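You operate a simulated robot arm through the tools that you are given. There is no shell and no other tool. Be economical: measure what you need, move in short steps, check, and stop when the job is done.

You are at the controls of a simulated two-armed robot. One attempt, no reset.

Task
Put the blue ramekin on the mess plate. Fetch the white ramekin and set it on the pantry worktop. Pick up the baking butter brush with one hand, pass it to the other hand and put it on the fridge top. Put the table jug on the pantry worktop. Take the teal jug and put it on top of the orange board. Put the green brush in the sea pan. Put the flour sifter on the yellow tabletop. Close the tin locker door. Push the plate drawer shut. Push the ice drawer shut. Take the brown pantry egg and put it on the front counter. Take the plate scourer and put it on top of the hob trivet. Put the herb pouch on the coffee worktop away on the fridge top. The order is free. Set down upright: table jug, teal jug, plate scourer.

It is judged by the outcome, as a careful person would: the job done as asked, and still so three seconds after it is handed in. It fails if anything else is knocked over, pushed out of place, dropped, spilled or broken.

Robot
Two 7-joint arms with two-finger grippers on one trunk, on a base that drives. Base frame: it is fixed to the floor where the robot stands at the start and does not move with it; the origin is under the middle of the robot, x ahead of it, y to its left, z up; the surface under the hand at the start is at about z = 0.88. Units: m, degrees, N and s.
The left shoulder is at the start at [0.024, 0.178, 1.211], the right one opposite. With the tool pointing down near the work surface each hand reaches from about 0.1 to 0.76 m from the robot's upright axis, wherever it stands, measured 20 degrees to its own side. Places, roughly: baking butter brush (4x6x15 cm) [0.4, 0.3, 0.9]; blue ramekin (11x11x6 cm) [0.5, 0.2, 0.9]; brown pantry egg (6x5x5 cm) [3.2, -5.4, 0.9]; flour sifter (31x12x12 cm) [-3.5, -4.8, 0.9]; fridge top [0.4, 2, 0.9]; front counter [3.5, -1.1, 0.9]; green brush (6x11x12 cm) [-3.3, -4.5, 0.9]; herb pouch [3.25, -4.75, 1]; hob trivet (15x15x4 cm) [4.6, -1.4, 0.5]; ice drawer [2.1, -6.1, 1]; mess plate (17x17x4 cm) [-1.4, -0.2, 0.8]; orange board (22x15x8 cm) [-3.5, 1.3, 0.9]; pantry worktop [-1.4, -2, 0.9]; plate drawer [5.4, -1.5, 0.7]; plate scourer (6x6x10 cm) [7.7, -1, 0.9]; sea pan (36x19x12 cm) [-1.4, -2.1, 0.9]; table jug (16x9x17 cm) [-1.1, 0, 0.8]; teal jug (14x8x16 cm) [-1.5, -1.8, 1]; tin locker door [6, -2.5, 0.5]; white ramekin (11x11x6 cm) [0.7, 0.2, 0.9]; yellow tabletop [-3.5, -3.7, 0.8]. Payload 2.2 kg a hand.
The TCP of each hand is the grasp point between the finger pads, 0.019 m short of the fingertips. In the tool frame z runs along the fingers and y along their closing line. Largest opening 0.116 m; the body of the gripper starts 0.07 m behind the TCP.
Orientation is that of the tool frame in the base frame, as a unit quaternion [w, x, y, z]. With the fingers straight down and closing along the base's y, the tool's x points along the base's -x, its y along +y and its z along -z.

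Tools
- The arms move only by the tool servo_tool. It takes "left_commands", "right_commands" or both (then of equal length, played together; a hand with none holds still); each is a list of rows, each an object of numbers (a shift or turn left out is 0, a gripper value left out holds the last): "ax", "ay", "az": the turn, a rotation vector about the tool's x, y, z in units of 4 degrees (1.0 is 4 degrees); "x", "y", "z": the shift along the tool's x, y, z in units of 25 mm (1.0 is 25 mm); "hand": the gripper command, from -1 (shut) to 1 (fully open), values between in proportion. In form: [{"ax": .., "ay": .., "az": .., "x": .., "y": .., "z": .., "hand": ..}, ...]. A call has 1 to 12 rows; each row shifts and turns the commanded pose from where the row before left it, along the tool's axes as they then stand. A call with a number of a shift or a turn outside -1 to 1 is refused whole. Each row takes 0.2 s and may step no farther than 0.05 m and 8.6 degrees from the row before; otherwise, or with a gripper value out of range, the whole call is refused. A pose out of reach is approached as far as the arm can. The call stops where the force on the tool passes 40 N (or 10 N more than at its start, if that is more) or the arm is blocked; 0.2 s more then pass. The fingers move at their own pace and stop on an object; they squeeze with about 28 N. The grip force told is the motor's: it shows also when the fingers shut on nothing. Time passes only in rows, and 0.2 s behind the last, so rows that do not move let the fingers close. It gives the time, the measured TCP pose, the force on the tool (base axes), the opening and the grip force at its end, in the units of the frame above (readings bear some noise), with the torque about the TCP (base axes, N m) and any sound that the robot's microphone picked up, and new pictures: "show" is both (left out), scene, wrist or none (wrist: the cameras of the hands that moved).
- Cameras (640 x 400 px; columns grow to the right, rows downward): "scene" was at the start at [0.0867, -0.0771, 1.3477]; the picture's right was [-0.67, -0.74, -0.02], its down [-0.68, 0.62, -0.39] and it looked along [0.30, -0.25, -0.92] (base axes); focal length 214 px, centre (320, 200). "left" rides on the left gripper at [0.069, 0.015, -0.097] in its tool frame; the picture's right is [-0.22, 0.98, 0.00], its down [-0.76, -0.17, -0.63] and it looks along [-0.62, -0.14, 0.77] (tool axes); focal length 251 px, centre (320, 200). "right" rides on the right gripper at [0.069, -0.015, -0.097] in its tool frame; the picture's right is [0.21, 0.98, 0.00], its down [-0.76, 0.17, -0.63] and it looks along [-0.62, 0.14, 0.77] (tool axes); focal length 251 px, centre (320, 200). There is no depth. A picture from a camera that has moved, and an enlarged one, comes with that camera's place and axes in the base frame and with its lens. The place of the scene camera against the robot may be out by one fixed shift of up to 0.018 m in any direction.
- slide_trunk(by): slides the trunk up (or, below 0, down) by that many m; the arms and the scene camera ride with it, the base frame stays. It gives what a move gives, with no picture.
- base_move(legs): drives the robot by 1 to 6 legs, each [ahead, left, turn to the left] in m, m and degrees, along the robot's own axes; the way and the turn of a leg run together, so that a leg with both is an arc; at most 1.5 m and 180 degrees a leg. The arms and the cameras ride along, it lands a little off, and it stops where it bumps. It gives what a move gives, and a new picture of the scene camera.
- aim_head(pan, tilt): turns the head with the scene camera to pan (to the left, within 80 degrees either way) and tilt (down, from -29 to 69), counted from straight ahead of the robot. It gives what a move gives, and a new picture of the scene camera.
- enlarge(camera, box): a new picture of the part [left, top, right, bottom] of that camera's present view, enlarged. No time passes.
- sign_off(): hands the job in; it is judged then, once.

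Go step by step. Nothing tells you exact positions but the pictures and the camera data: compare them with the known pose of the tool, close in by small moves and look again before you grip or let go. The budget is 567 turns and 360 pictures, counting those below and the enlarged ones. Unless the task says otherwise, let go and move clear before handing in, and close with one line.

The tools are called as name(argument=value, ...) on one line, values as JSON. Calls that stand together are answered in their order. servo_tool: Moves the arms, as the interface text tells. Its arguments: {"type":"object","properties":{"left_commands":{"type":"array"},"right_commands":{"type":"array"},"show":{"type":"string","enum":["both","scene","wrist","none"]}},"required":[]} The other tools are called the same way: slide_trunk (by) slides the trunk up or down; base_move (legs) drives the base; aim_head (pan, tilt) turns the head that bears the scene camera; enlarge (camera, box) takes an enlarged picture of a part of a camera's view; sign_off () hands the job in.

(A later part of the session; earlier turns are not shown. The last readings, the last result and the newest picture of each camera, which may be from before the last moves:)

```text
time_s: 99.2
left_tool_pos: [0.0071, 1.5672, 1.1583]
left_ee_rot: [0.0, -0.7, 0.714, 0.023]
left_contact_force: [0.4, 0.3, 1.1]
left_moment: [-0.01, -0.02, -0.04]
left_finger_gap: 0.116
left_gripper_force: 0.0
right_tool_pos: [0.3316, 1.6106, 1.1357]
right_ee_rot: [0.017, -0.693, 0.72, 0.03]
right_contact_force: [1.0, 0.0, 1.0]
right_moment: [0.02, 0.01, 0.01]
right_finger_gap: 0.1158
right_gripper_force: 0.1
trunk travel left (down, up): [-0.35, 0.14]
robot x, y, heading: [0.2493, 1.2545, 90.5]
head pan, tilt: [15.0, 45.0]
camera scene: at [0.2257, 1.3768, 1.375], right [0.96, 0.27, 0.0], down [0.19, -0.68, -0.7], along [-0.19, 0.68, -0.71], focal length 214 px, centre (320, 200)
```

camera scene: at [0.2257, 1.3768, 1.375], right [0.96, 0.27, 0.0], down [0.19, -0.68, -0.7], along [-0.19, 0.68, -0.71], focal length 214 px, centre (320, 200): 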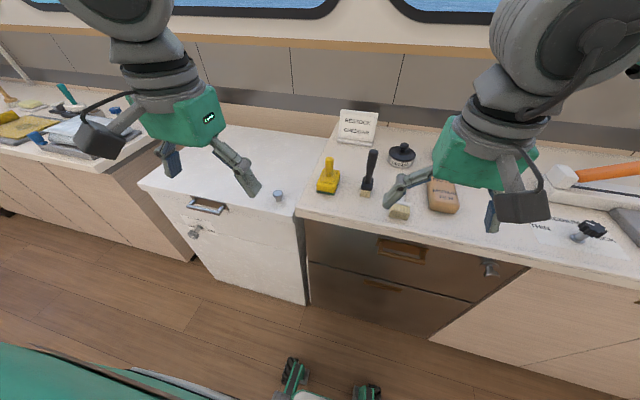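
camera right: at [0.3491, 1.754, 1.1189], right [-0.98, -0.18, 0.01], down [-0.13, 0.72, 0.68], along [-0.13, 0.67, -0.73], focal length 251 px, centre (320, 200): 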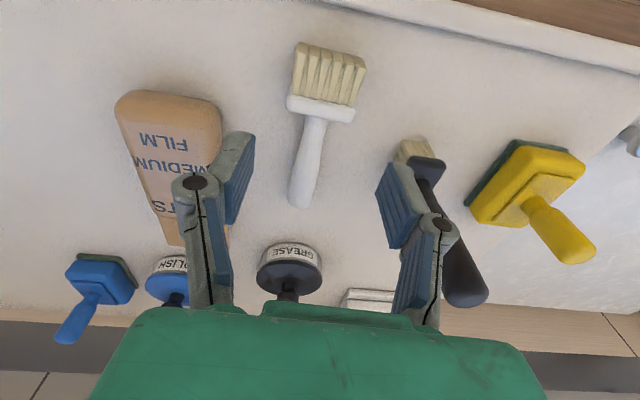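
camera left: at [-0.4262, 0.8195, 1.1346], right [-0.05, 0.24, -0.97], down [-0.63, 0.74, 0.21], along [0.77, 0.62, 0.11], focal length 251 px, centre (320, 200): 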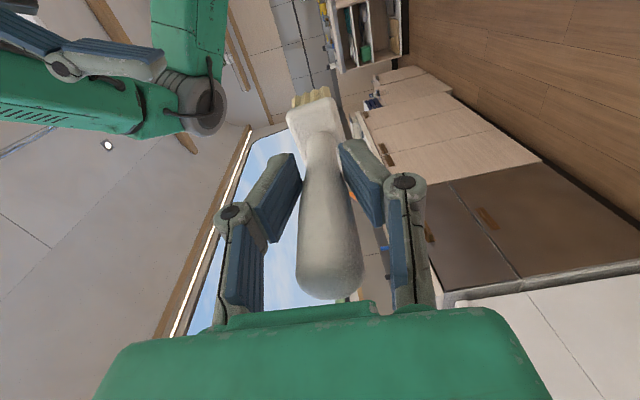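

The rocking has died out entirely. Now the ramekins: I raise and retract, then drive back to the start island (facing +x, near y = 0.12).

servo_tool(right_commands=[{"x": 0.9, "z": -0.5, "y": -0.4}, {"x": 0.9, "z": -0.5, "y": -0.4}, {"x": 0.9, "z": -0.5, "y": -0.4}, {"x": 0.9, "z": -0.5, "y": -0.4}, {"x": 0.9, "z": -0.5, "y": -0.4}, {"x": 0.9, "z": -0.5, "y": -0.4}], show="none")

base_move(legs=[[-0.25, 0, 0], [0, 0, -90], [-0.3, 0, 0], [0, -0.85, 0]])

aim_head(pan=0, tilt=50)

```text
time_s: 100.6
left_tool_pos: [0.0062, 1.5649, 1.159]
left_ee_rot: [0.001, -0.701, 0.713, 0.023]
left_contact_force: [0.8, 0.7, -0.8]
left_moment: [0.05, -0.01, -0.01]
left_finger_gap: 0.1158
left_gripper_force: 0.1
right_tool_pos: [0.3893, 1.4649, 1.2019]
right_ee_rot: [0.016, -0.693, 0.72, 0.031]
right_contact_force: [-0.2, 1.3, 0.7]
right_moment: [0.0, 0.01, 0.02]
right_finger_gap: 0.116
right_gripper_force: 0.2
trunk travel left (down, up): [-0.35, 0.14]
robot x, y, heading: [0.2519, 1.2513, 90.5]
head pan, tilt: [15.0, 45.0]
```

```text
time_s: 112.2
left_tool_pos: [0.247, 0.3795, 1.1577]
left_ee_rot: [0.016, 0.028, 0.999, 0.013]
left_contact_force: [-0.4, 0.0, 0.7]
left_moment: [-0.04, -0.01, 0.03]
left_finger_gap: 0.1161
left_gripper_force: 0.1
right_tool_pos: [0.1319, 0.002, 1.2013]
right_ee_rot: [0.033, 0.039, 0.999, 0.008]
right_contact_force: [-0.5, -0.1, -0.7]
right_moment: [0.01, 0.01, -0.03]
right_finger_gap: 0.1159
right_gripper_force: 0.1
trunk travel left (down, up): [-0.35, 0.14]
robot x, y, heading: [-0.0781, 0.1487, -1.8]
head pan, tilt: [15.0, 45.0]
camera scene: at [0.0427, 0.1684, 1.3751], right [0.23, -0.97, 0.0], down [-0.69, -0.16, -0.71], along [0.69, 0.16, -0.71], focal length 214 px, centre (320, 200)
```

scene: 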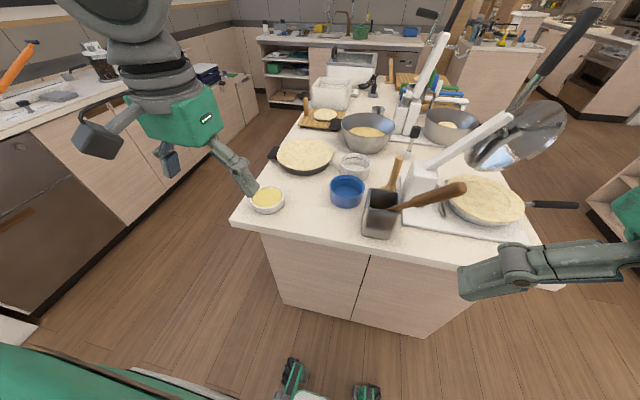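

```text
time_s: 113.0
left_tool_pos: [0.2452, 0.3734, 1.1591]
left_ee_rot: [0.017, 0.03, 0.999, 0.017]
left_contact_force: [-0.2, -0.7, 0.5]
left_moment: [0.02, 0.01, 0.0]
left_finger_gap: 0.1159
left_gripper_force: 0.1
right_tool_pos: [0.1299, -0.0038, 1.2001]
right_ee_rot: [0.034, 0.039, 0.999, 0.01]
right_contact_force: [0.7, 0.2, 0.2]
right_moment: [0.0, -0.02, -0.01]
right_finger_gap: 0.1161
right_gripper_force: 0.1
trunk travel left (down, up): [-0.35, 0.14]
robot x, y, heading: [-0.077, 0.1477, -1.8]
head pan, tilt: [0.0, 50.0]
camera scene: at [0.04, 0.1393, 1.3682], right [-0.03, -1.0, -0.01], down [-0.77, 0.03, -0.64], along [0.64, -0.02, -0.77], focal length 214 px, centre (320, 200)
```

scene: 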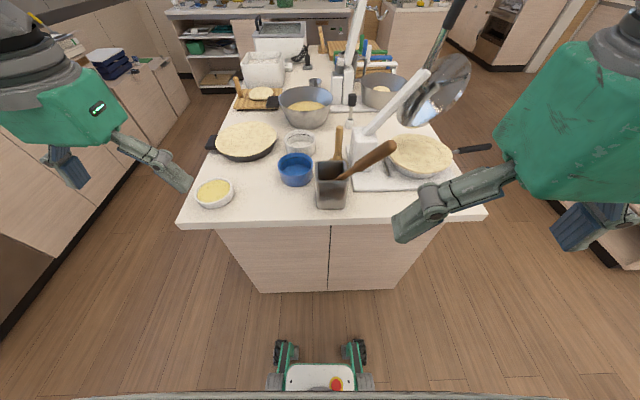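

Quiet here. I advance 8 cm and get an enlarged view of the ramekins.

base_move(legs=[[0.08, 0, 1.5]])

enlarge(camera="scene", box=[200, 100, 440, 250])

```text
time_s: 114.2
left_tool_pos: [0.3183, 0.3904, 1.1567]
left_ee_rot: [0.017, 0.016, 1.0, 0.012]
left_contact_force: [-0.4, 0.1, -0.5]
left_moment: [-0.04, 0.01, 0.01]
left_finger_gap: 0.1161
left_gripper_force: 0.1
right_tool_pos: [0.2202, 0.0085, 1.2017]
right_ee_rot: [0.037, 0.023, 0.999, 0.005]
right_contact_force: [45.7, -5.6, -8.6]
right_moment: [0.7, 3.67, 1.03]
right_finger_gap: 0.1159
right_gripper_force: 0.1
trunk travel left (down, up): [-0.35, 0.14]
robot x, y, heading: [0.0022, 0.1451, -0.1]
head pan, tilt: [0.0, 50.0]
stopped in leg 1: the force on the tool passed its limit at 55 N (the readings are from after the stop); the commanded pose is now the measured one
camera scene: at [0.1257, 0.1545, 1.3677], right [-0.01, -1.0, 0.0], down [-0.77, 0.0, -0.64], along [0.64, -0.01, -0.77], focal length 214 px, centre (320, 200)
```

scene: 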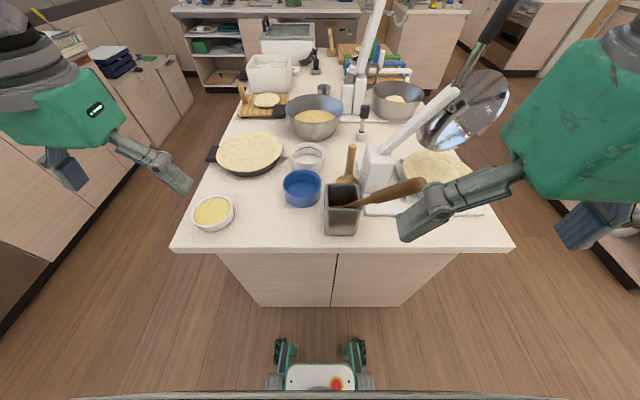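

```text
2.67 times, centred on (320, 175) of scene
camera zoom: at [0.1257, 0.1545, 1.3677], right [-0.01, -1.0, 0.0], down [-0.77, 0.0, -0.64], along [0.64, -0.01, -0.77], focal length 572 px, centre (320, 267)
```

zoom: 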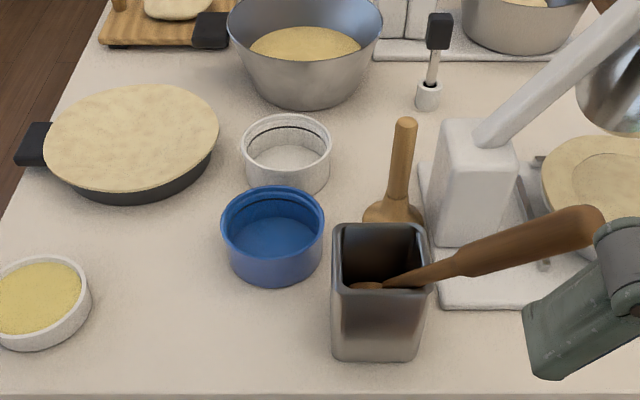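

The right hand apparently pressed against the robot's own torso (force pushes it forward). I move it outward to the right to free it, then recheck.

servo_tool(right_commands=[{"y": -0.5}, {"y": -0.8}, {"y": -0.8}, {"y": -0.8}, {"y": -0.8}, {"y": -0.5}], show="scene")

```text
time_s: 114.5
left_tool_pos: [0.3103, 0.382, 1.1616]
left_ee_rot: [0.021, 0.016, 1.0, 0.016]
left_contact_force: [-0.6, -1.0, -0.1]
left_moment: [0.02, -0.02, 0.03]
left_finger_gap: 0.1161
left_gripper_force: 0.0
right_tool_pos: [0.2151, 0.0013, 1.2041]
right_ee_rot: [0.043, 0.032, 0.998, 0.013]
right_contact_force: [32.9, 5.5, -5.3]
right_moment: [-0.54, 2.74, -0.35]
right_finger_gap: 0.1159
right_gripper_force: 0.0
trunk travel left (down, up): [-0.35, 0.14]
robot x, y, heading: [0.0049, 0.1471, -0.2]
head pan, tilt: [0.0, 50.0]
stopped in row 1 (right hand): the force on the tool passed its limit at 70 N (the readings are from after the stop); the commanded pose is now the measured one
camera scene: at [0.1192, 0.1473, 1.3685], right [-0.01, -1.0, 0.0], down [-0.77, 0.0, -0.64], along [0.64, 0.0, -0.77], focal length 214 px, centre (320, 200)
```

scene: 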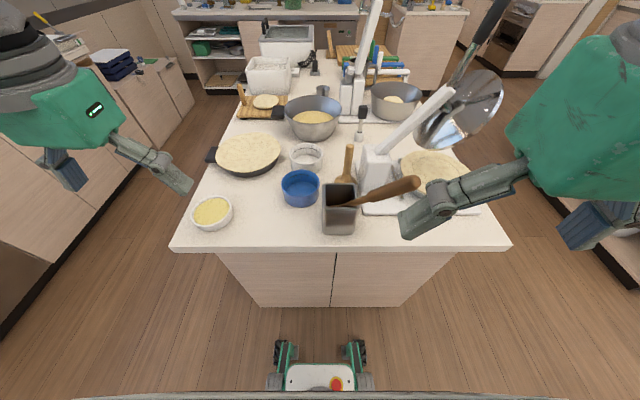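

Still pressed; I ease it forward and up slightly, small steps.

servo_tool(right_commands=[{"x": -0.5}, {"x": -0.5}, {"x": -0.4}], show="wrist")

```text
time_s: 115.3
left_tool_pos: [0.3136, 0.3866, 1.159]
left_ee_rot: [0.02, 0.015, 1.0, 0.014]
left_contact_force: [0.1, 0.8, -0.3]
left_moment: [-0.03, 0.02, -0.01]
left_finger_gap: 0.1163
left_gripper_force: 0.1
right_tool_pos: [0.2508, 0.002, 1.2058]
right_ee_rot: [0.039, 0.029, 0.999, 0.011]
right_contact_force: [-1.0, -0.5, -0.8]
right_moment: [-0.05, 0.04, 0.01]
right_finger_gap: 0.116
right_gripper_force: 0.1
trunk travel left (down, up): [-0.35, 0.14]
robot x, y, heading: [0.0027, 0.1469, -0.4]
head pan, tilt: [0.0, 50.0]
camera right: at [0.173, -0.0112, 1.2969], right [-0.16, 0.99, 0.01], down [0.71, 0.11, 0.69], along [0.68, 0.11, -0.72], focal length 251 px, centre (320, 200)
```

right: 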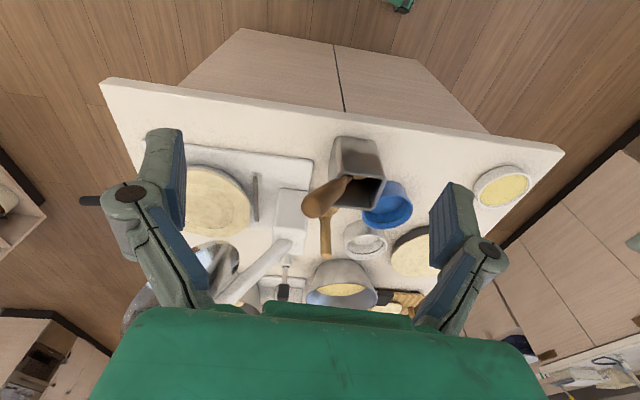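

Freed; it was the torso. Now I bring the left hand above the left (+y) rim of the blue ramekin and the right hand a bit outward.

servo_tool(left_commands=[{"x": -0.8, "y": -0.5, "z": 0.2}, {"x": -0.8, "y": -0.5, "z": 0.2}, {"x": -0.8, "y": -0.5, "z": 0.2}, {"x": -0.8, "y": -0.5, "z": 0.2}, {"x": -0.8, "y": -0.5, "z": 0.2}, {"x": -0.8, "y": -0.5, "z": 0.2}, {"x": -0.8, "y": -0.5, "z": 0.2}, {"x": -0.8, "y": -0.5, "z": 0.2}, {"x": -0.8, "y": -0.5, "z": 0.2}, {"x": -0.8, "y": -0.5, "z": 0.2}], right_commands=[{"y": -0.4}, {"y": -0.4}, {"y": -0.4}, {"y": -0.4}, {"y": -0.4}, {"y": -0.4}, {"y": -0.4}, {"y": -0.4}, {"y": -0.4}, {"y": -0.4}], show="none")

enlarge(camera="left", box=[120, 20, 520, 270])

```text
time_s: 117.5
left_tool_pos: [0.5121, 0.2534, 1.1145]
left_ee_rot: [0.019, 0.016, 1.0, 0.014]
left_contact_force: [0.8, -1.4, -0.6]
left_moment: [0.01, 0.01, 0.04]
left_finger_gap: 0.116
left_gripper_force: 0.0
right_tool_pos: [0.2447, -0.1011, 1.2032]
right_ee_rot: [0.04, 0.03, 0.999, 0.011]
right_contact_force: [0.2, -0.3, -0.3]
right_moment: [0.02, -0.01, 0.01]
right_finger_gap: 0.1161
right_gripper_force: 0.1
trunk travel left (down, up): [-0.35, 0.14]
robot x, y, heading: [0.0055, 0.1447, -0.5]
head pan, tilt: [0.0, 50.0]
```

```text
1.60 times, centred on (320, 145) of left
camera zoom: at [0.4401, 0.2662, 1.2092], right [0.24, 0.97, 0.04], down [0.73, -0.21, 0.66], along [0.64, -0.13, -0.75], focal length 402 px, centre (320, 288)
```

zoom: 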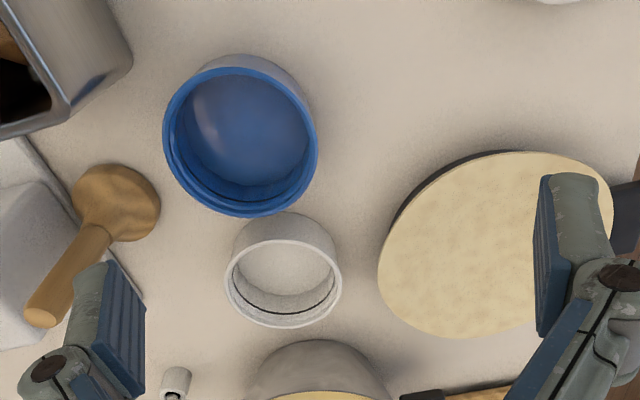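

Blue rim centre is at about [0.528, 0.200], radius 5.2 cm; I aim for its left wall at y ≈ 0.25. Descend part way with partly open fingers.

servo_tool(left_commands=[{"x": -0.36, "y": -0.34, "hand": 0.38}, {"z": 0.8}, {"z": 0.8}, {"z": 0.8}, {"z": 0.8}, {"z": 0.8}, {"z": 0.8}], show="wrist")

```text
time_s: 119.1
left_tool_pos: [0.526, 0.2485, 0.9931]
left_ee_rot: [0.019, 0.015, 1.0, 0.014]
left_contact_force: [0.5, 0.1, -0.7]
left_moment: [0.01, 0.01, -0.03]
left_finger_gap: 0.0798
left_gripper_force: 0.0
right_tool_pos: [0.245, -0.1001, 1.2035]
right_ee_rot: [0.04, 0.031, 0.999, 0.011]
right_contact_force: [-0.8, 0.0, -0.1]
right_moment: [-0.02, 0.03, 0.0]
right_finger_gap: 0.1161
right_gripper_force: 0.1
trunk travel left (down, up): [-0.35, 0.14]
robot x, y, heading: [0.0021, 0.147, -0.3]
head pan, tilt: [0.0, 50.0]
camera left: at [0.4528, 0.263, 1.0883], right [0.24, 0.97, 0.04], down [0.73, -0.21, 0.66], along [0.64, -0.13, -0.75], focal length 251 px, centre (320, 200)
```

left: 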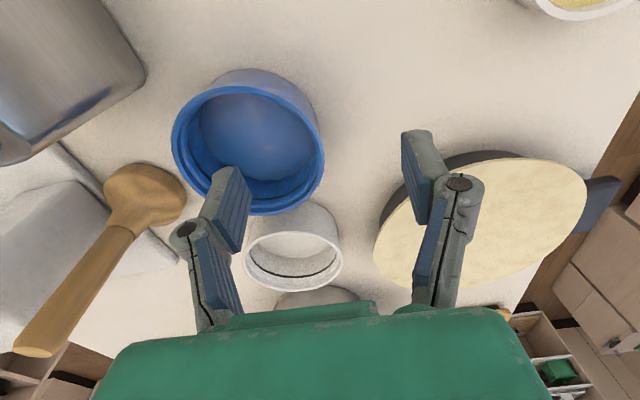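

The wall of the blue ramekin lies right under the grasp point. Descend and close.

servo_tool(left_commands=[{"z": 0.7}, {"z": 0.7}, {"z": 0.6}, {"z": 0.5}, {"hand": 0}, {"hand": -0.6}, {"hand": -1}, {"hand": -1}], show="wrist")

```text
time_s: 120.9
left_tool_pos: [0.5259, 0.25, 0.9326]
left_ee_rot: [0.021, 0.016, 1.0, 0.016]
left_contact_force: [0.1, 0.5, 0.7]
left_moment: [0.01, 0.09, -0.04]
left_finger_gap: 0.0058
left_gripper_force: 28.0
right_tool_pos: [0.2446, -0.1006, 1.2035]
right_ee_rot: [0.041, 0.029, 0.999, 0.011]
right_contact_force: [1.2, 0.2, 0.0]
right_moment: [0.0, 0.03, -0.01]
right_finger_gap: 0.1161
right_gripper_force: 0.1
trunk travel left (down, up): [-0.35, 0.14]
robot x, y, heading: [0.0051, 0.1429, -0.2]
head pan, tilt: [0.0, 50.0]
camera left: at [0.4536, 0.2643, 1.0275], right [0.24, 0.97, 0.04], down [0.73, -0.21, 0.66], along [0.64, -0.13, -0.75], focal length 251 px, centre (320, 200)
```

left: 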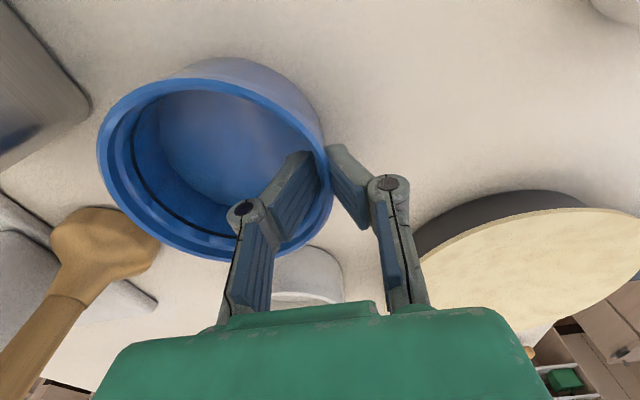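

The blue wall is gripped (5.8 mm). Lift.

servo_tool(left_commands=[{"z": -0.3}, {"z": -0.5}, {"z": -0.7}, {"z": -0.8}, {"z": -0.8}, {"z": -0.8}, {"z": -0.8}, {"z": -0.8}, {"z": -0.8}, {"z": -0.8, "x": 0.4}, {"z": -0.6, "x": 0.6, "y": 0.4}, {"x": 0.6, "y": 0.4}], show="both")

```text
time_s: 123.5
left_tool_pos: [0.4797, 0.268, 1.1239]
left_ee_rot: [0.021, 0.017, 1.0, 0.014]
left_contact_force: [-0.4, 0.0, -1.5]
left_moment: [0.04, 0.0, -0.01]
left_finger_gap: 0.0059
left_gripper_force: 27.9
right_tool_pos: [0.2445, -0.1002, 1.2035]
right_ee_rot: [0.041, 0.03, 0.999, 0.01]
right_contact_force: [0.7, 0.1, -0.2]
right_moment: [-0.02, 0.02, -0.04]
right_finger_gap: 0.116
right_gripper_force: 0.1
trunk travel left (down, up): [-0.35, 0.14]
robot x, y, heading: [0.0028, 0.1464, -0.3]
head pan, tilt: [0.0, 50.0]
camera scene: at [0.1225, 0.147, 1.3681], right [-0.01, -1.0, 0.0], down [-0.77, 0.01, -0.64], along [0.64, 0.0, -0.77], focal length 214 px, centre (320, 200)
camera left: at [0.4071, 0.2822, 1.2186], right [0.24, 0.97, 0.04], down [0.72, -0.21, 0.66], along [0.64, -0.13, -0.75], focal length 251 px, centre (320, 200)
```

scene: 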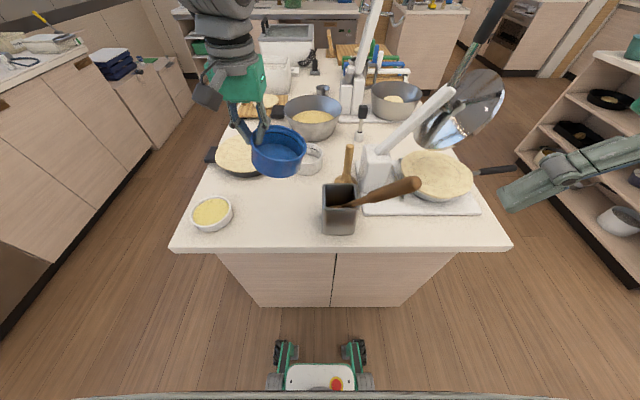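
left: 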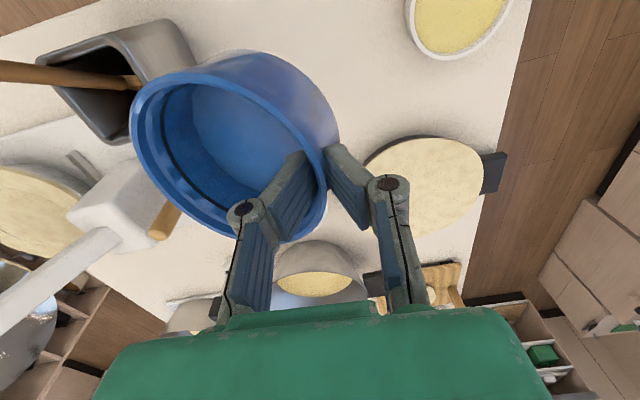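

Blue is held level. For the white one I shift the robot 0.3 m left (so the right arm stays clear of the tall spoon) and yaw the right hand to close along x.

base_move(legs=[[0, 0.3, 0]])

servo_tool(right_commands=[{"az": 1}, {"az": 1}, {"az": 1}, {"az": 1}, {"az": 1}, {"az": 1}, {"az": 1}, {"az": 1}, {"az": 1}, {"az": 1}, {"az": 1}], show="none")

servo_tool(right_commands=[{"az": 1}, {"az": 1}, {"az": 1}, {"az": 1}, {"az": 1}, {"az": 1}, {"az": 1}, {"az": 1}, {"az": 1}, {"az": 1}, {"az": 1}], show="scene")

```text
time_s: 125.5
left_tool_pos: [0.4811, 0.5431, 1.1261]
left_ee_rot: [0.021, 0.017, 0.999, 0.025]
left_contact_force: [-0.3, -0.7, -1.2]
left_moment: [0.13, 0.0, 0.01]
left_finger_gap: 0.006
left_gripper_force: 28.2
right_tool_pos: [0.246, 0.1731, 1.1994]
right_ee_rot: [0.04, 0.03, 0.999, 0.021]
right_contact_force: [-0.3, 1.2, 0.2]
right_moment: [-0.07, -0.03, -0.03]
right_finger_gap: 0.116
right_gripper_force: 0.1
trunk travel left (down, up): [-0.35, 0.14]
robot x, y, heading: [0.0086, 0.4413, -0.6]
head pan, tilt: [0.0, 50.0]
camera scene: at [0.1237, 0.4201, 1.3679], right [0.0, -1.0, -0.02], down [-0.77, 0.02, -0.64], along [0.64, 0.01, -0.77], focal length 214 px, centre (320, 200)
```

scene: 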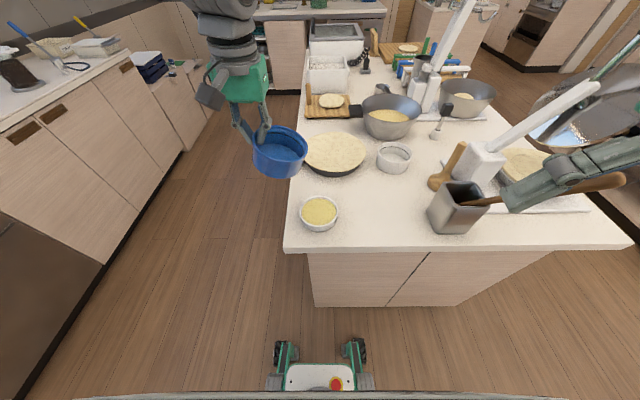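

```text
time_s: 128.0
left_tool_pos: [0.479, 0.5726, 1.1247]
left_ee_rot: [0.02, 0.016, 1.0, 0.011]
left_contact_force: [0.1, 0.9, -1.6]
left_moment: [0.03, 0.02, 0.0]
left_finger_gap: 0.0058
left_gripper_force: 27.8
right_tool_pos: [0.2443, 0.2065, 1.2063]
right_ee_rot: [0.035, 0.402, 0.914, 0.023]
right_contact_force: [0.3, 0.7, 0.8]
right_moment: [0.0, 0.03, 0.02]
right_finger_gap: 0.1161
right_gripper_force: 0.0
trunk travel left (down, up): [-0.35, 0.14]
robot x, y, heading: [0.0072, 0.4422, 0.0]
head pan, tilt: [0.0, 50.0]
```

```text
time_s: 130.3
left_tool_pos: [0.4792, 0.5814, 1.1235]
left_ee_rot: [0.021, 0.015, 1.0, 0.008]
left_contact_force: [0.5, 0.6, -2.2]
left_moment: [-0.03, -0.02, 0.0]
left_finger_gap: 0.006
left_gripper_force: 27.4
right_tool_pos: [0.2444, 0.2135, 1.2078]
right_ee_rot: [0.026, 0.716, 0.697, 0.032]
right_contact_force: [0.6, -0.3, -0.2]
right_moment: [-0.04, 0.02, 0.02]
right_finger_gap: 0.1161
right_gripper_force: 0.1
trunk travel left (down, up): [-0.35, 0.14]
robot x, y, heading: [0.0043, 0.446, -0.2]
head pan, tilt: [0.0, 50.0]
camera scene: at [0.1245, 0.454, 1.3681], right [0.0, -1.0, 0.0], down [-0.77, 0.0, -0.64], along [0.64, -0.01, -0.77], focal length 214 px, centre (320, 200)
```

scene: 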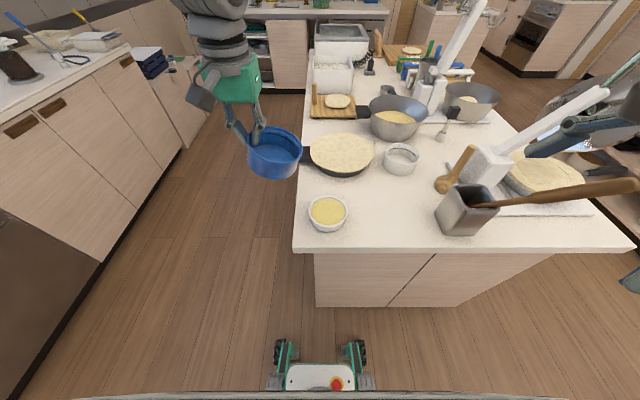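

The right yaw works. I level it and move it ahead over the white ramekin's near (−x) wall at about [0.597, 0.191].

servo_tool(right_commands=[{"ax": 0.6, "y": 0.6}, {"ax": 0.6, "y": 1}, {"y": 1}, {"y": 1}, {"y": 1}, {"y": 1}, {"y": 1}, {"y": 1}, {"y": 1}, {"y": 1, "x": -0.3, "z": 0.5}, {"y": 1, "x": -0.3, "z": 0.8}, {"y": 1, "x": -0.3, "z": 0.8}], show="wrist")

```text
time_s: 132.9
left_tool_pos: [0.4821, 0.571, 1.1222]
left_ee_rot: [0.02, 0.015, 1.0, 0.012]
left_contact_force: [0.1, 0.8, -0.7]
left_moment: [0.04, 0.0, 0.01]
left_finger_gap: 0.0062
left_gripper_force: 28.1
right_tool_pos: [0.535, 0.1782, 1.1532]
right_ee_rot: [-0.007, 0.715, 0.699, 0.003]
right_contact_force: [0.9, 0.4, -0.3]
right_moment: [-0.08, 0.01, 0.01]
right_finger_gap: 0.1163
right_gripper_force: 0.0
trunk travel left (down, up): [-0.35, 0.14]
robot x, y, heading: [0.0047, 0.4418, -0.3]
head pan, tilt: [0.0, 50.0]
camera right: at [0.521, 0.2453, 1.2523], right [0.98, 0.19, 0.0], down [0.15, -0.77, 0.62], along [0.12, -0.61, -0.78], focal length 251 px, centre (320, 200)
```

right: 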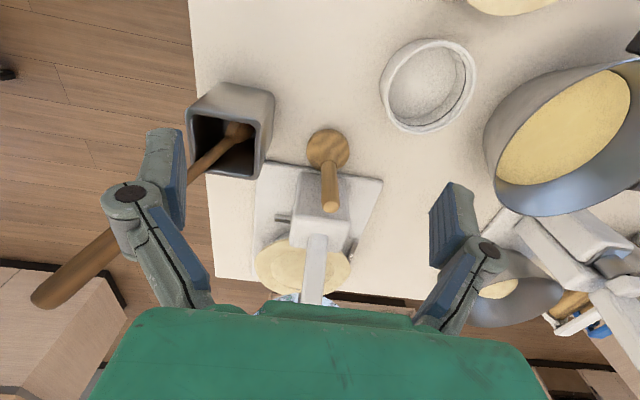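

White rim centre is about [0.657, 0.193]; its near wall at x ≈ 0.606. Align and descend part way.

servo_tool(right_commands=[{"y": 0.7, "x": 0.13, "hand": 0.38}, {"y": 0.7, "x": 0.13}, {"y": 0.7, "x": 0.13}, {"y": 0.74, "x": 0.13}, {"z": 0.9}, {"z": 0.9}, {"z": 0.9}, {"z": 0.9}, {"z": 0.9}, {"z": 0.9}, {"z": 0.6}], show="wrist")

```text
time_s: 135.6
left_tool_pos: [0.4747, 0.5598, 1.1267]
left_ee_rot: [0.024, 0.017, 0.999, 0.013]
left_contact_force: [0.0, 0.5, -1.5]
left_moment: [-0.01, 0.01, -0.01]
left_finger_gap: 0.0059
left_gripper_force: 27.8
right_tool_pos: [0.6009, 0.1787, 1.0071]
right_ee_rot: [-0.006, 0.717, 0.697, 0.007]
right_contact_force: [-0.2, 0.5, 0.7]
right_moment: [-0.06, -0.01, -0.02]
right_finger_gap: 0.0804
right_gripper_force: 0.1
trunk travel left (down, up): [-0.35, 0.14]
robot x, y, heading: [0.0042, 0.437, -0.4]
head pan, tilt: [0.0, 50.0]
stopped in row 11 (right hand): the arm was blocked; the commanded pose is now the measured one
camera right: at [0.5866, 0.247, 1.1048], right [0.98, 0.19, 0.01], down [0.14, -0.77, 0.62], along [0.12, -0.61, -0.79], focal length 251 px, centre (320, 200)
```

right: 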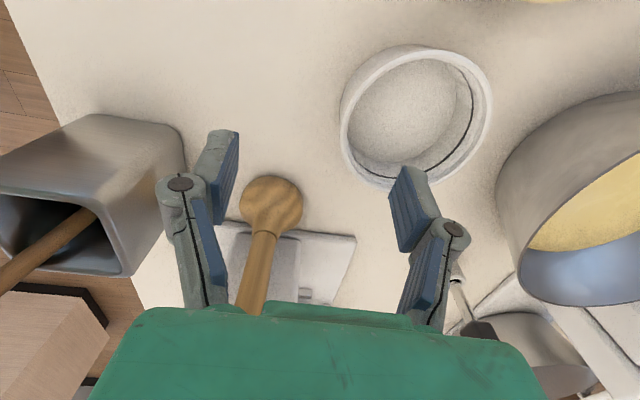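

The near wall is 1.8 cm further ahead of the grasp point. I correct, go down and close.

servo_tool(right_commands=[{"y": 0.35, "x": 0.15}, {"y": 0.35, "x": 0.15}, {"z": 0.5}, {"z": 0.7}, {"z": 0.7}], show="wrist")

```text
time_s: 136.8
left_tool_pos: [0.4762, 0.57, 1.1243]
left_ee_rot: [0.024, 0.016, 1.0, 0.01]
left_contact_force: [0.4, 0.1, -1.2]
left_moment: [0.01, 0.02, 0.02]
left_finger_gap: 0.0059
left_gripper_force: 27.5
right_tool_pos: [0.6212, 0.1964, 0.9614]
right_ee_rot: [-0.004, 0.717, 0.697, 0.005]
right_contact_force: [0.5, 0.9, 0.7]
right_moment: [-0.04, 0.0, -0.01]
right_finger_gap: 0.0799
right_gripper_force: 0.1
trunk travel left (down, up): [-0.35, 0.14]
robot x, y, heading: [0.0077, 0.4348, -0.3]
head pan, tilt: [0.0, 50.0]
camera right: at [0.6068, 0.2646, 1.0582], right [0.98, 0.19, 0.0], down [0.15, -0.77, 0.62], along [0.12, -0.61, -0.78], focal length 251 px, centre (320, 200)
```

right: 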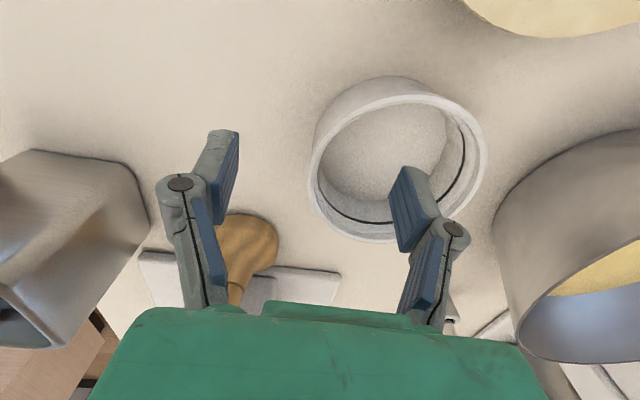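

Aligned with the wall between the fingers. Lower 3 cm and close.

servo_tool(right_commands=[{"z": 0.6}, {"z": 0.6}, {"hand": 0}, {"hand": -0.6}, {"hand": -1}, {"hand": -1}], show="wrist")

```text
time_s: 138.2
left_tool_pos: [0.4735, 0.5568, 1.1273]
left_ee_rot: [0.024, 0.018, 0.999, 0.015]
left_contact_force: [-0.6, -0.3, -1.4]
left_moment: [0.08, -0.04, -0.01]
left_finger_gap: 0.0061
left_gripper_force: 28.0
right_tool_pos: [0.6211, 0.1829, 0.931]
right_ee_rot: [-0.005, 0.718, 0.696, 0.01]
right_contact_force: [-0.5, -5.7, 17.7]
right_moment: [0.09, -0.07, -0.04]
right_finger_gap: 0.0062
right_gripper_force: 28.3
trunk travel left (down, up): [-0.35, 0.14]
robot x, y, heading: [0.0051, 0.4359, -0.4]
head pan, tilt: [0.0, 50.0]
camera right: at [0.6064, 0.2494, 1.0283], right [0.98, 0.18, 0.01], down [0.14, -0.77, 0.62], along [0.12, -0.61, -0.79], focal length 251 px, centre (320, 200)
```

right: 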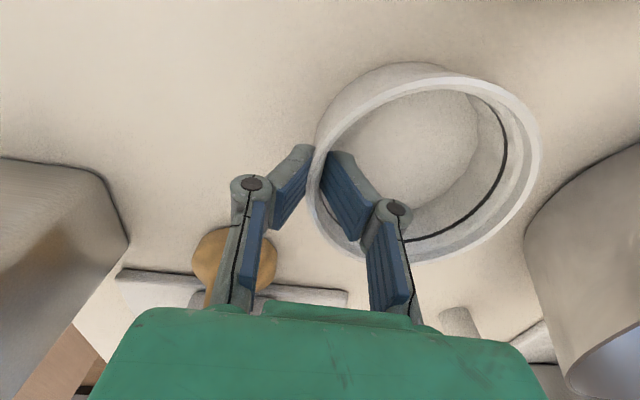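

White ramekin's wall is gripped (6.2 mm). Lift it straight up and then back.

servo_tool(right_commands=[{"z": -0.3}, {"z": -0.5}, {"z": -0.7}, {"z": -0.8}, {"z": -0.8}, {"z": -0.8}, {"z": -0.8}, {"z": -0.8}, {"z": -0.8}, {"z": -0.8}, {"z": -0.8}, {"z": -0.8}], show="wrist")

servo_tool(right_commands=[{"y": -0.5}, {"y": -0.8}, {"y": -0.8}, {"y": -0.8}, {"y": -0.8}, {"y": -0.8}, {"y": -0.8}, {"y": -0.8}, {"y": -0.8}, {"y": -0.5}], show="scene")

```text
time_s: 140.8
left_tool_pos: [0.4756, 0.5518, 1.1266]
left_ee_rot: [0.024, 0.017, 0.999, 0.016]
left_contact_force: [-0.9, -0.1, -1.2]
left_moment: [0.09, 0.03, -0.01]
left_finger_gap: 0.0059
left_gripper_force: 28.4
right_tool_pos: [0.6184, 0.1769, 1.144]
right_ee_rot: [-0.009, 0.717, 0.697, 0.01]
right_contact_force: [0.6, 0.8, -1.7]
right_moment: [0.04, 0.03, -0.01]
right_finger_gap: 0.0061
right_gripper_force: 28.1
trunk travel left (down, up): [-0.35, 0.14]
robot x, y, heading: [0.0055, 0.4294, -0.4]
head pan, tilt: [0.0, 50.0]
camera right: at [0.6042, 0.2434, 1.2426], right [0.98, 0.19, 0.01], down [0.14, -0.78, 0.61], along [0.12, -0.6, -0.79], focal length 251 px, centre (320, 200)
```

right: 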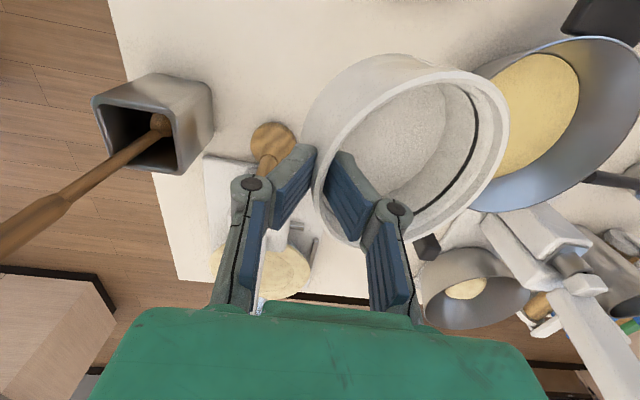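

```text
time_s: 142.9
left_tool_pos: [0.4751, 0.5599, 1.1256]
left_ee_rot: [0.023, 0.017, 0.999, 0.014]
left_contact_force: [0.1, 0.0, -2.2]
left_moment: [0.06, 0.0, 0.01]
left_finger_gap: 0.0058
left_gripper_force: 28.3
right_tool_pos: [0.4344, 0.1879, 1.1459]
right_ee_rot: [-0.007, 0.717, 0.697, 0.009]
right_contact_force: [-0.8, 0.3, -0.3]
right_moment: [0.01, 0.06, -0.01]
right_finger_gap: 0.0062
right_gripper_force: 28.1
trunk travel left (down, up): [-0.35, 0.14]
robot x, y, heading: [0.0042, 0.4363, -0.3]
head pan, tilt: [0.0, 50.0]
camera scene: at [0.125, 0.4397, 1.368], right [0.0, -1.0, 0.0], down [-0.77, 0.0, -0.64], along [0.64, 0.0, -0.77], focal length 214 px, centre (320, 200)
```

scene: 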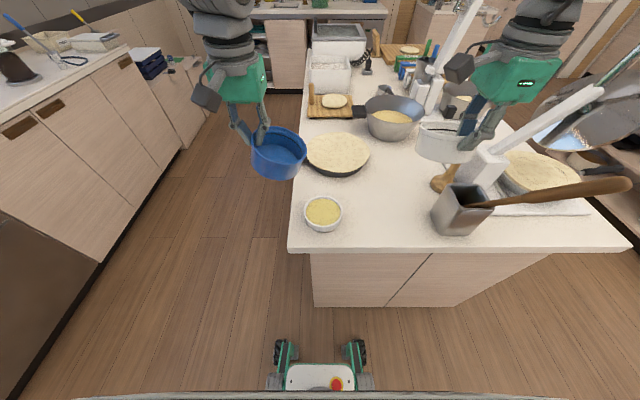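

Both ramekins are held. I back out, turn around and look toward the mess table.

base_move(legs=[[-0.35, 0.2, 0], [0, 0, 90], [0, 0, 90]])

aim_head(pan=20, tilt=25)

```text
time_s: 153.2
left_tool_pos: [-0.8087, 0.5097, 1.127]
left_ee_rot: [0.018, 1.0, -0.006, -0.023]
left_contact_force: [-0.6, 1.3, -0.4]
left_moment: [-0.09, -0.03, -0.01]
left_finger_gap: 0.006
left_gripper_force: 28.4
right_tool_pos: [-0.7791, 0.8804, 1.1441]
right_ee_rot: [-0.011, -0.706, 0.708, -0.01]
right_contact_force: [-0.4, 0.5, -1.4]
right_moment: [-0.05, -0.09, -0.03]
right_finger_gap: 0.006
right_gripper_force: 27.9
trunk travel left (down, up): [-0.35, 0.14]
robot x, y, heading: [-0.3412, 0.641, -178.7]
head pan, tilt: [0.0, 50.0]
camera scene: at [-0.4636, 0.6469, 1.3679], right [-0.02, 1.0, -0.01], down [0.77, 0.01, -0.64], along [-0.64, -0.02, -0.77], focal length 214 px, centre (320, 200)
```

scene: 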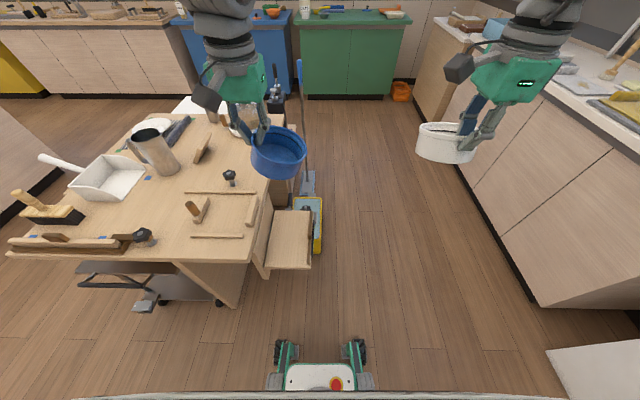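

```text
time_s: 154.0
left_tool_pos: [-0.8061, 0.5084, 1.127]
left_ee_rot: [0.017, 0.999, -0.006, -0.027]
left_contact_force: [-0.7, -0.1, -1.4]
left_moment: [-0.02, 0.0, 0.01]
left_finger_gap: 0.0062
left_gripper_force: 27.9
right_tool_pos: [-0.7744, 0.8812, 1.1459]
right_ee_rot: [-0.011, -0.705, 0.709, -0.008]
right_contact_force: [0.2, 0.9, -2.2]
right_moment: [0.0, -0.05, 0.03]
right_finger_gap: 0.0059
right_gripper_force: 28.1
trunk travel left (down, up): [-0.35, 0.14]
robot x, y, heading: [-0.3418, 0.6394, -178.6]
head pan, tilt: [20.0, 25.0]
camera scene: at [-0.4722, 0.614, 1.4055], right [-0.36, 0.93, -0.01], down [0.4, 0.15, -0.91], along [-0.84, -0.33, -0.43], focal length 214 px, centre (320, 200)
```

scene: 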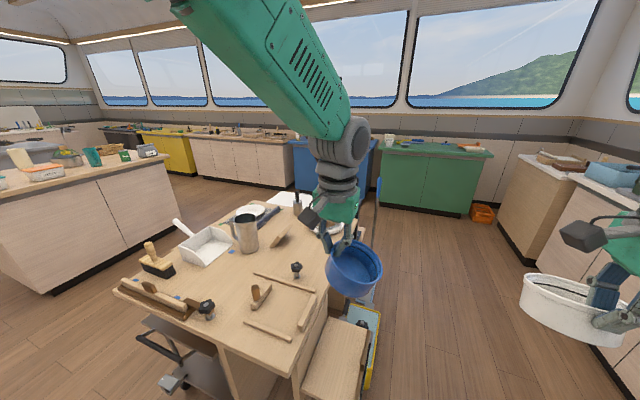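

I see the mess table (metal jug, white plate on it) and the pantry worktop beyond to the left. I raise the trunk and drive around via the aisle to the gap between them.

slide_trunk(by=0.1)

base_move(legs=[[0, 0, 90], [0.75, -0.13, 0], [0.73, 0, 0]])

aim_head(pan=-60, tilt=25)

```text
time_s: 155.4
left_tool_pos: [-0.8073, 0.5017, 1.2269]
left_ee_rot: [0.016, 1.0, -0.005, -0.025]
left_contact_force: [0.1, -0.8, -1.4]
left_moment: [-0.03, 0.01, 0.06]
left_finger_gap: 0.0059
left_gripper_force: 28.1
right_tool_pos: [-0.7746, 0.8746, 1.246]
right_ee_rot: [-0.009, -0.706, 0.708, -0.007]
right_contact_force: [-0.2, -0.1, -2.4]
right_moment: [0.01, -0.06, -0.05]
right_finger_gap: 0.0059
right_gripper_force: 28.3
trunk travel left (down, up): [-0.45, 0.04]
robot x, y, heading: [-0.3405, 0.6364, -179.1]
head pan, tilt: [20.0, 25.0]
```

```text
time_s: 166.8
left_tool_pos: [-0.3347, -1.3075, 1.2283]
left_ee_rot: [0.029, 0.712, 0.702, -0.006]
left_contact_force: [-0.8, 0.8, -1.4]
left_moment: [-0.03, -0.09, 0.01]
left_finger_gap: 0.0058
left_gripper_force: 28.0
right_tool_pos: [-0.7067, -1.2741, 1.2476]
right_ee_rot: [0.003, 1.0, -0.005, 0.011]
right_contact_force: [0.6, -1.0, -2.2]
right_moment: [0.09, 0.02, 0.02]
right_finger_gap: 0.0059
right_gripper_force: 28.3
trunk travel left (down, up): [-0.45, 0.04]
robot x, y, heading: [-0.4641, -0.847, -88.9]
head pan, tilt: [20.0, 25.0]
camera scene: at [-0.4333, -0.9682, 1.5056], right [-0.93, -0.36, 0.0], down [-0.15, 0.4, -0.91], along [0.32, -0.85, -0.42], focal length 214 px, centre (320, 200)
```

scene: 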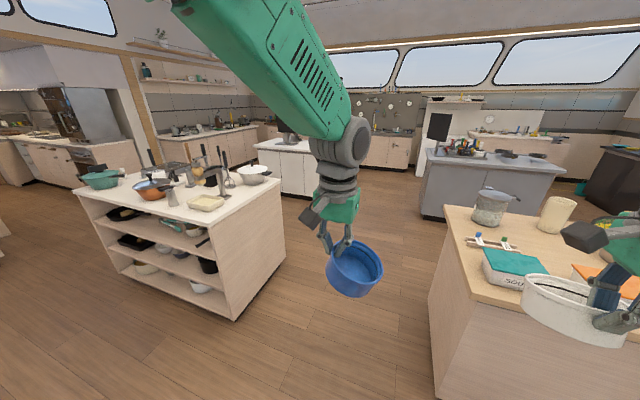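

```text
time_s: 168.4
left_tool_pos: [-0.3319, -1.3059, 1.2288]
left_ee_rot: [0.029, 0.712, 0.701, -0.008]
left_contact_force: [0.8, -0.6, -0.9]
left_moment: [0.0, -0.01, 0.0]
left_finger_gap: 0.0059
left_gripper_force: 27.8
right_tool_pos: [-0.7046, -1.2716, 1.2475]
right_ee_rot: [0.003, 1.0, -0.004, 0.011]
right_contact_force: [-0.3, -0.4, -1.6]
right_moment: [0.06, -0.01, 0.01]
right_finger_gap: 0.0059
right_gripper_force: 28.1
trunk travel left (down, up): [-0.45, 0.04]
robot x, y, heading: [-0.464, -0.8437, -89.1]
head pan, tilt: [-60.0, 25.0]
camera scene: at [-0.5452, -0.931, 1.5055], right [-0.51, 0.86, 0.0], down [0.36, 0.22, -0.91], along [-0.78, -0.46, -0.43], focal length 214 px, centre (320, 200)
```

scene: 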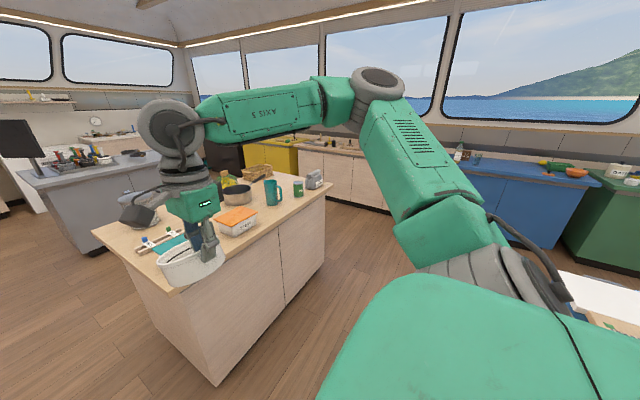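

I'm in the aisle. I turn right, drive ahead between table and pantry worktop, and face the mess table.

base_move(legs=[[0, 0, -90], [0.8, 0.06, 0], [0, 0, -90]])

aim_head(pan=0, tilt=50)

```text
time_s: 180.2
left_tool_pos: [-1.3931, -0.4617, 1.229]
left_ee_rot: [-0.007, 0.709, -0.705, -0.03]
left_contact_force: [0.4, 0.2, -0.5]
left_moment: [0.0, 0.07, -0.02]
left_finger_gap: 0.0059
left_gripper_force: 27.8
right_tool_pos: [-1.0208, -0.4879, 1.2473]
right_ee_rot: [-0.012, -0.006, 1.0, 0.003]
right_contact_force: [-0.2, -0.3, -1.3]
right_moment: [-0.05, -0.02, 0.02]
right_finger_gap: 0.0061
right_gripper_force: 28.6
trunk travel left (down, up): [-0.45, 0.04]
robot x, y, heading: [-1.2545, -0.9256, 92.0]
head pan, tilt: [-60.0, 25.0]
camera scene: at [-1.1738, -0.8243, 1.5053], right [0.53, -0.85, 0.0], down [-0.36, -0.23, -0.9], along [0.77, 0.48, -0.43], focal length 214 px, centre (320, 200)
```

scene: 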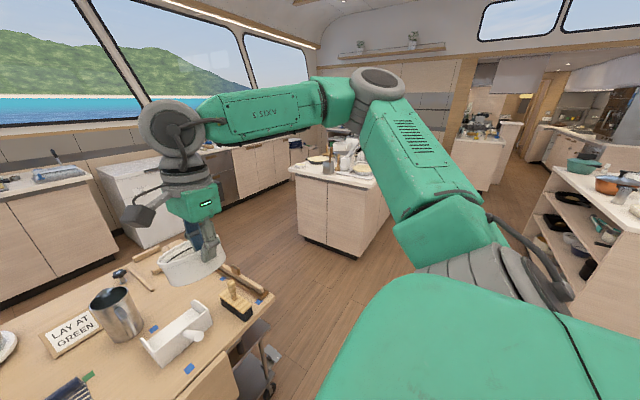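

```text
time_s: 181.5
left_tool_pos: [-1.3958, -0.4663, 1.2299]
left_ee_rot: [-0.008, 0.709, -0.704, -0.029]
left_contact_force: [0.3, 0.1, -0.5]
left_moment: [-0.01, 0.08, -0.01]
left_finger_gap: 0.0061
left_gripper_force: 28.5
right_tool_pos: [-1.0243, -0.492, 1.2491]
right_ee_rot: [-0.011, -0.007, 1.0, 0.004]
right_contact_force: [-0.6, -0.3, -1.2]
right_moment: [-0.06, 0.0, 0.04]
right_finger_gap: 0.0062
right_gripper_force: 28.1
trunk travel left (down, up): [-0.45, 0.04]
robot x, y, heading: [-1.2534, -0.9224, 92.2]
head pan, tilt: [0.0, 50.0]
camera scene: at [-1.2575, -0.7966, 1.468], right [1.0, 0.04, 0.0], down [0.03, -0.77, -0.64], along [-0.03, 0.64, -0.77], focal length 214 px, centre (320, 200)
```

scene: 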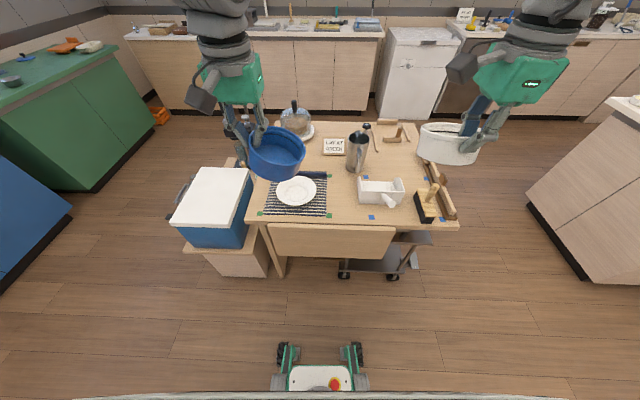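

Clear view: plate at about [-1.38, -0.207], jug behind it. I drive 0.15 m closer and look again.

base_move(legs=[[0.15, 0, 0]])

servo_tool(left_commands=[{"y": 0.2, "x": -0.5}, {"y": 0.2, "x": -0.5}, {"y": 0.2, "x": -0.5}, {"y": 0.2, "x": -0.5}, {"y": 0.2, "x": -0.5}, {"y": 0.2, "x": -0.5}, {"y": 0.2, "x": -0.5}], show="wrist")

```text
time_s: 182.9
left_tool_pos: [-1.3998, -0.319, 1.2307]
left_ee_rot: [-0.009, 0.709, -0.704, -0.031]
left_contact_force: [-0.3, 1.4, -0.2]
left_moment: [-0.02, 0.06, -0.01]
left_finger_gap: 0.006
left_gripper_force: 27.8
right_tool_pos: [-1.0278, -0.3445, 1.2486]
right_ee_rot: [-0.011, -0.006, 1.0, 0.006]
right_contact_force: [0.9, -0.2, -2.2]
right_moment: [-0.05, 0.01, 0.0]
right_finger_gap: 0.0062
right_gripper_force: 28.2
trunk travel left (down, up): [-0.45, 0.04]
robot x, y, heading: [-1.2595, -0.7705, 92.0]
head pan, tilt: [0.0, 50.0]
camera scene: at [-1.2616, -0.6504, 1.4683], right [1.0, 0.04, 0.0], down [0.03, -0.77, -0.64], along [-0.03, 0.64, -0.77], focal length 214 px, centre (320, 200)
```

scene: 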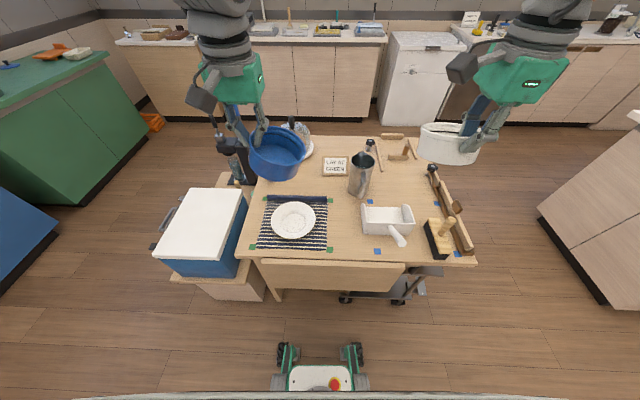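

```text
time_s: 184.5
left_tool_pos: [-1.4378, -0.2301, 1.2391]
left_ee_rot: [-0.011, 0.709, -0.705, -0.03]
left_contact_force: [-0.8, 0.2, -1.8]
left_moment: [-0.02, 0.02, 0.03]
left_finger_gap: 0.0057
left_gripper_force: 28.3
right_tool_pos: [-1.0299, -0.3442, 1.2512]
right_ee_rot: [-0.011, -0.006, 1.0, 0.005]
right_contact_force: [0.0, 1.2, -1.5]
right_moment: [-0.08, 0.01, 0.02]
right_finger_gap: 0.006
right_gripper_force: 28.0
trunk travel left (down, up): [-0.45, 0.04]
robot x, y, heading: [-1.2609, -0.7731, 92.1]
head pan, tilt: [0.0, 50.0]
camera left: at [-1.4497, -0.306, 1.3311], right [-0.98, 0.21, 0.04], down [0.18, 0.72, 0.67], along [0.11, 0.66, -0.74], focal length 251 px, centre (320, 200)
```

left: 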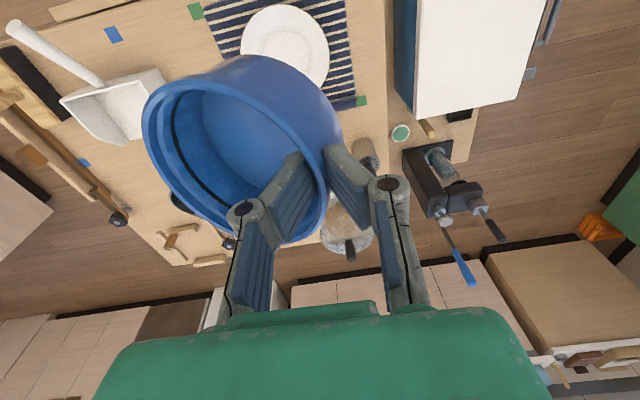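

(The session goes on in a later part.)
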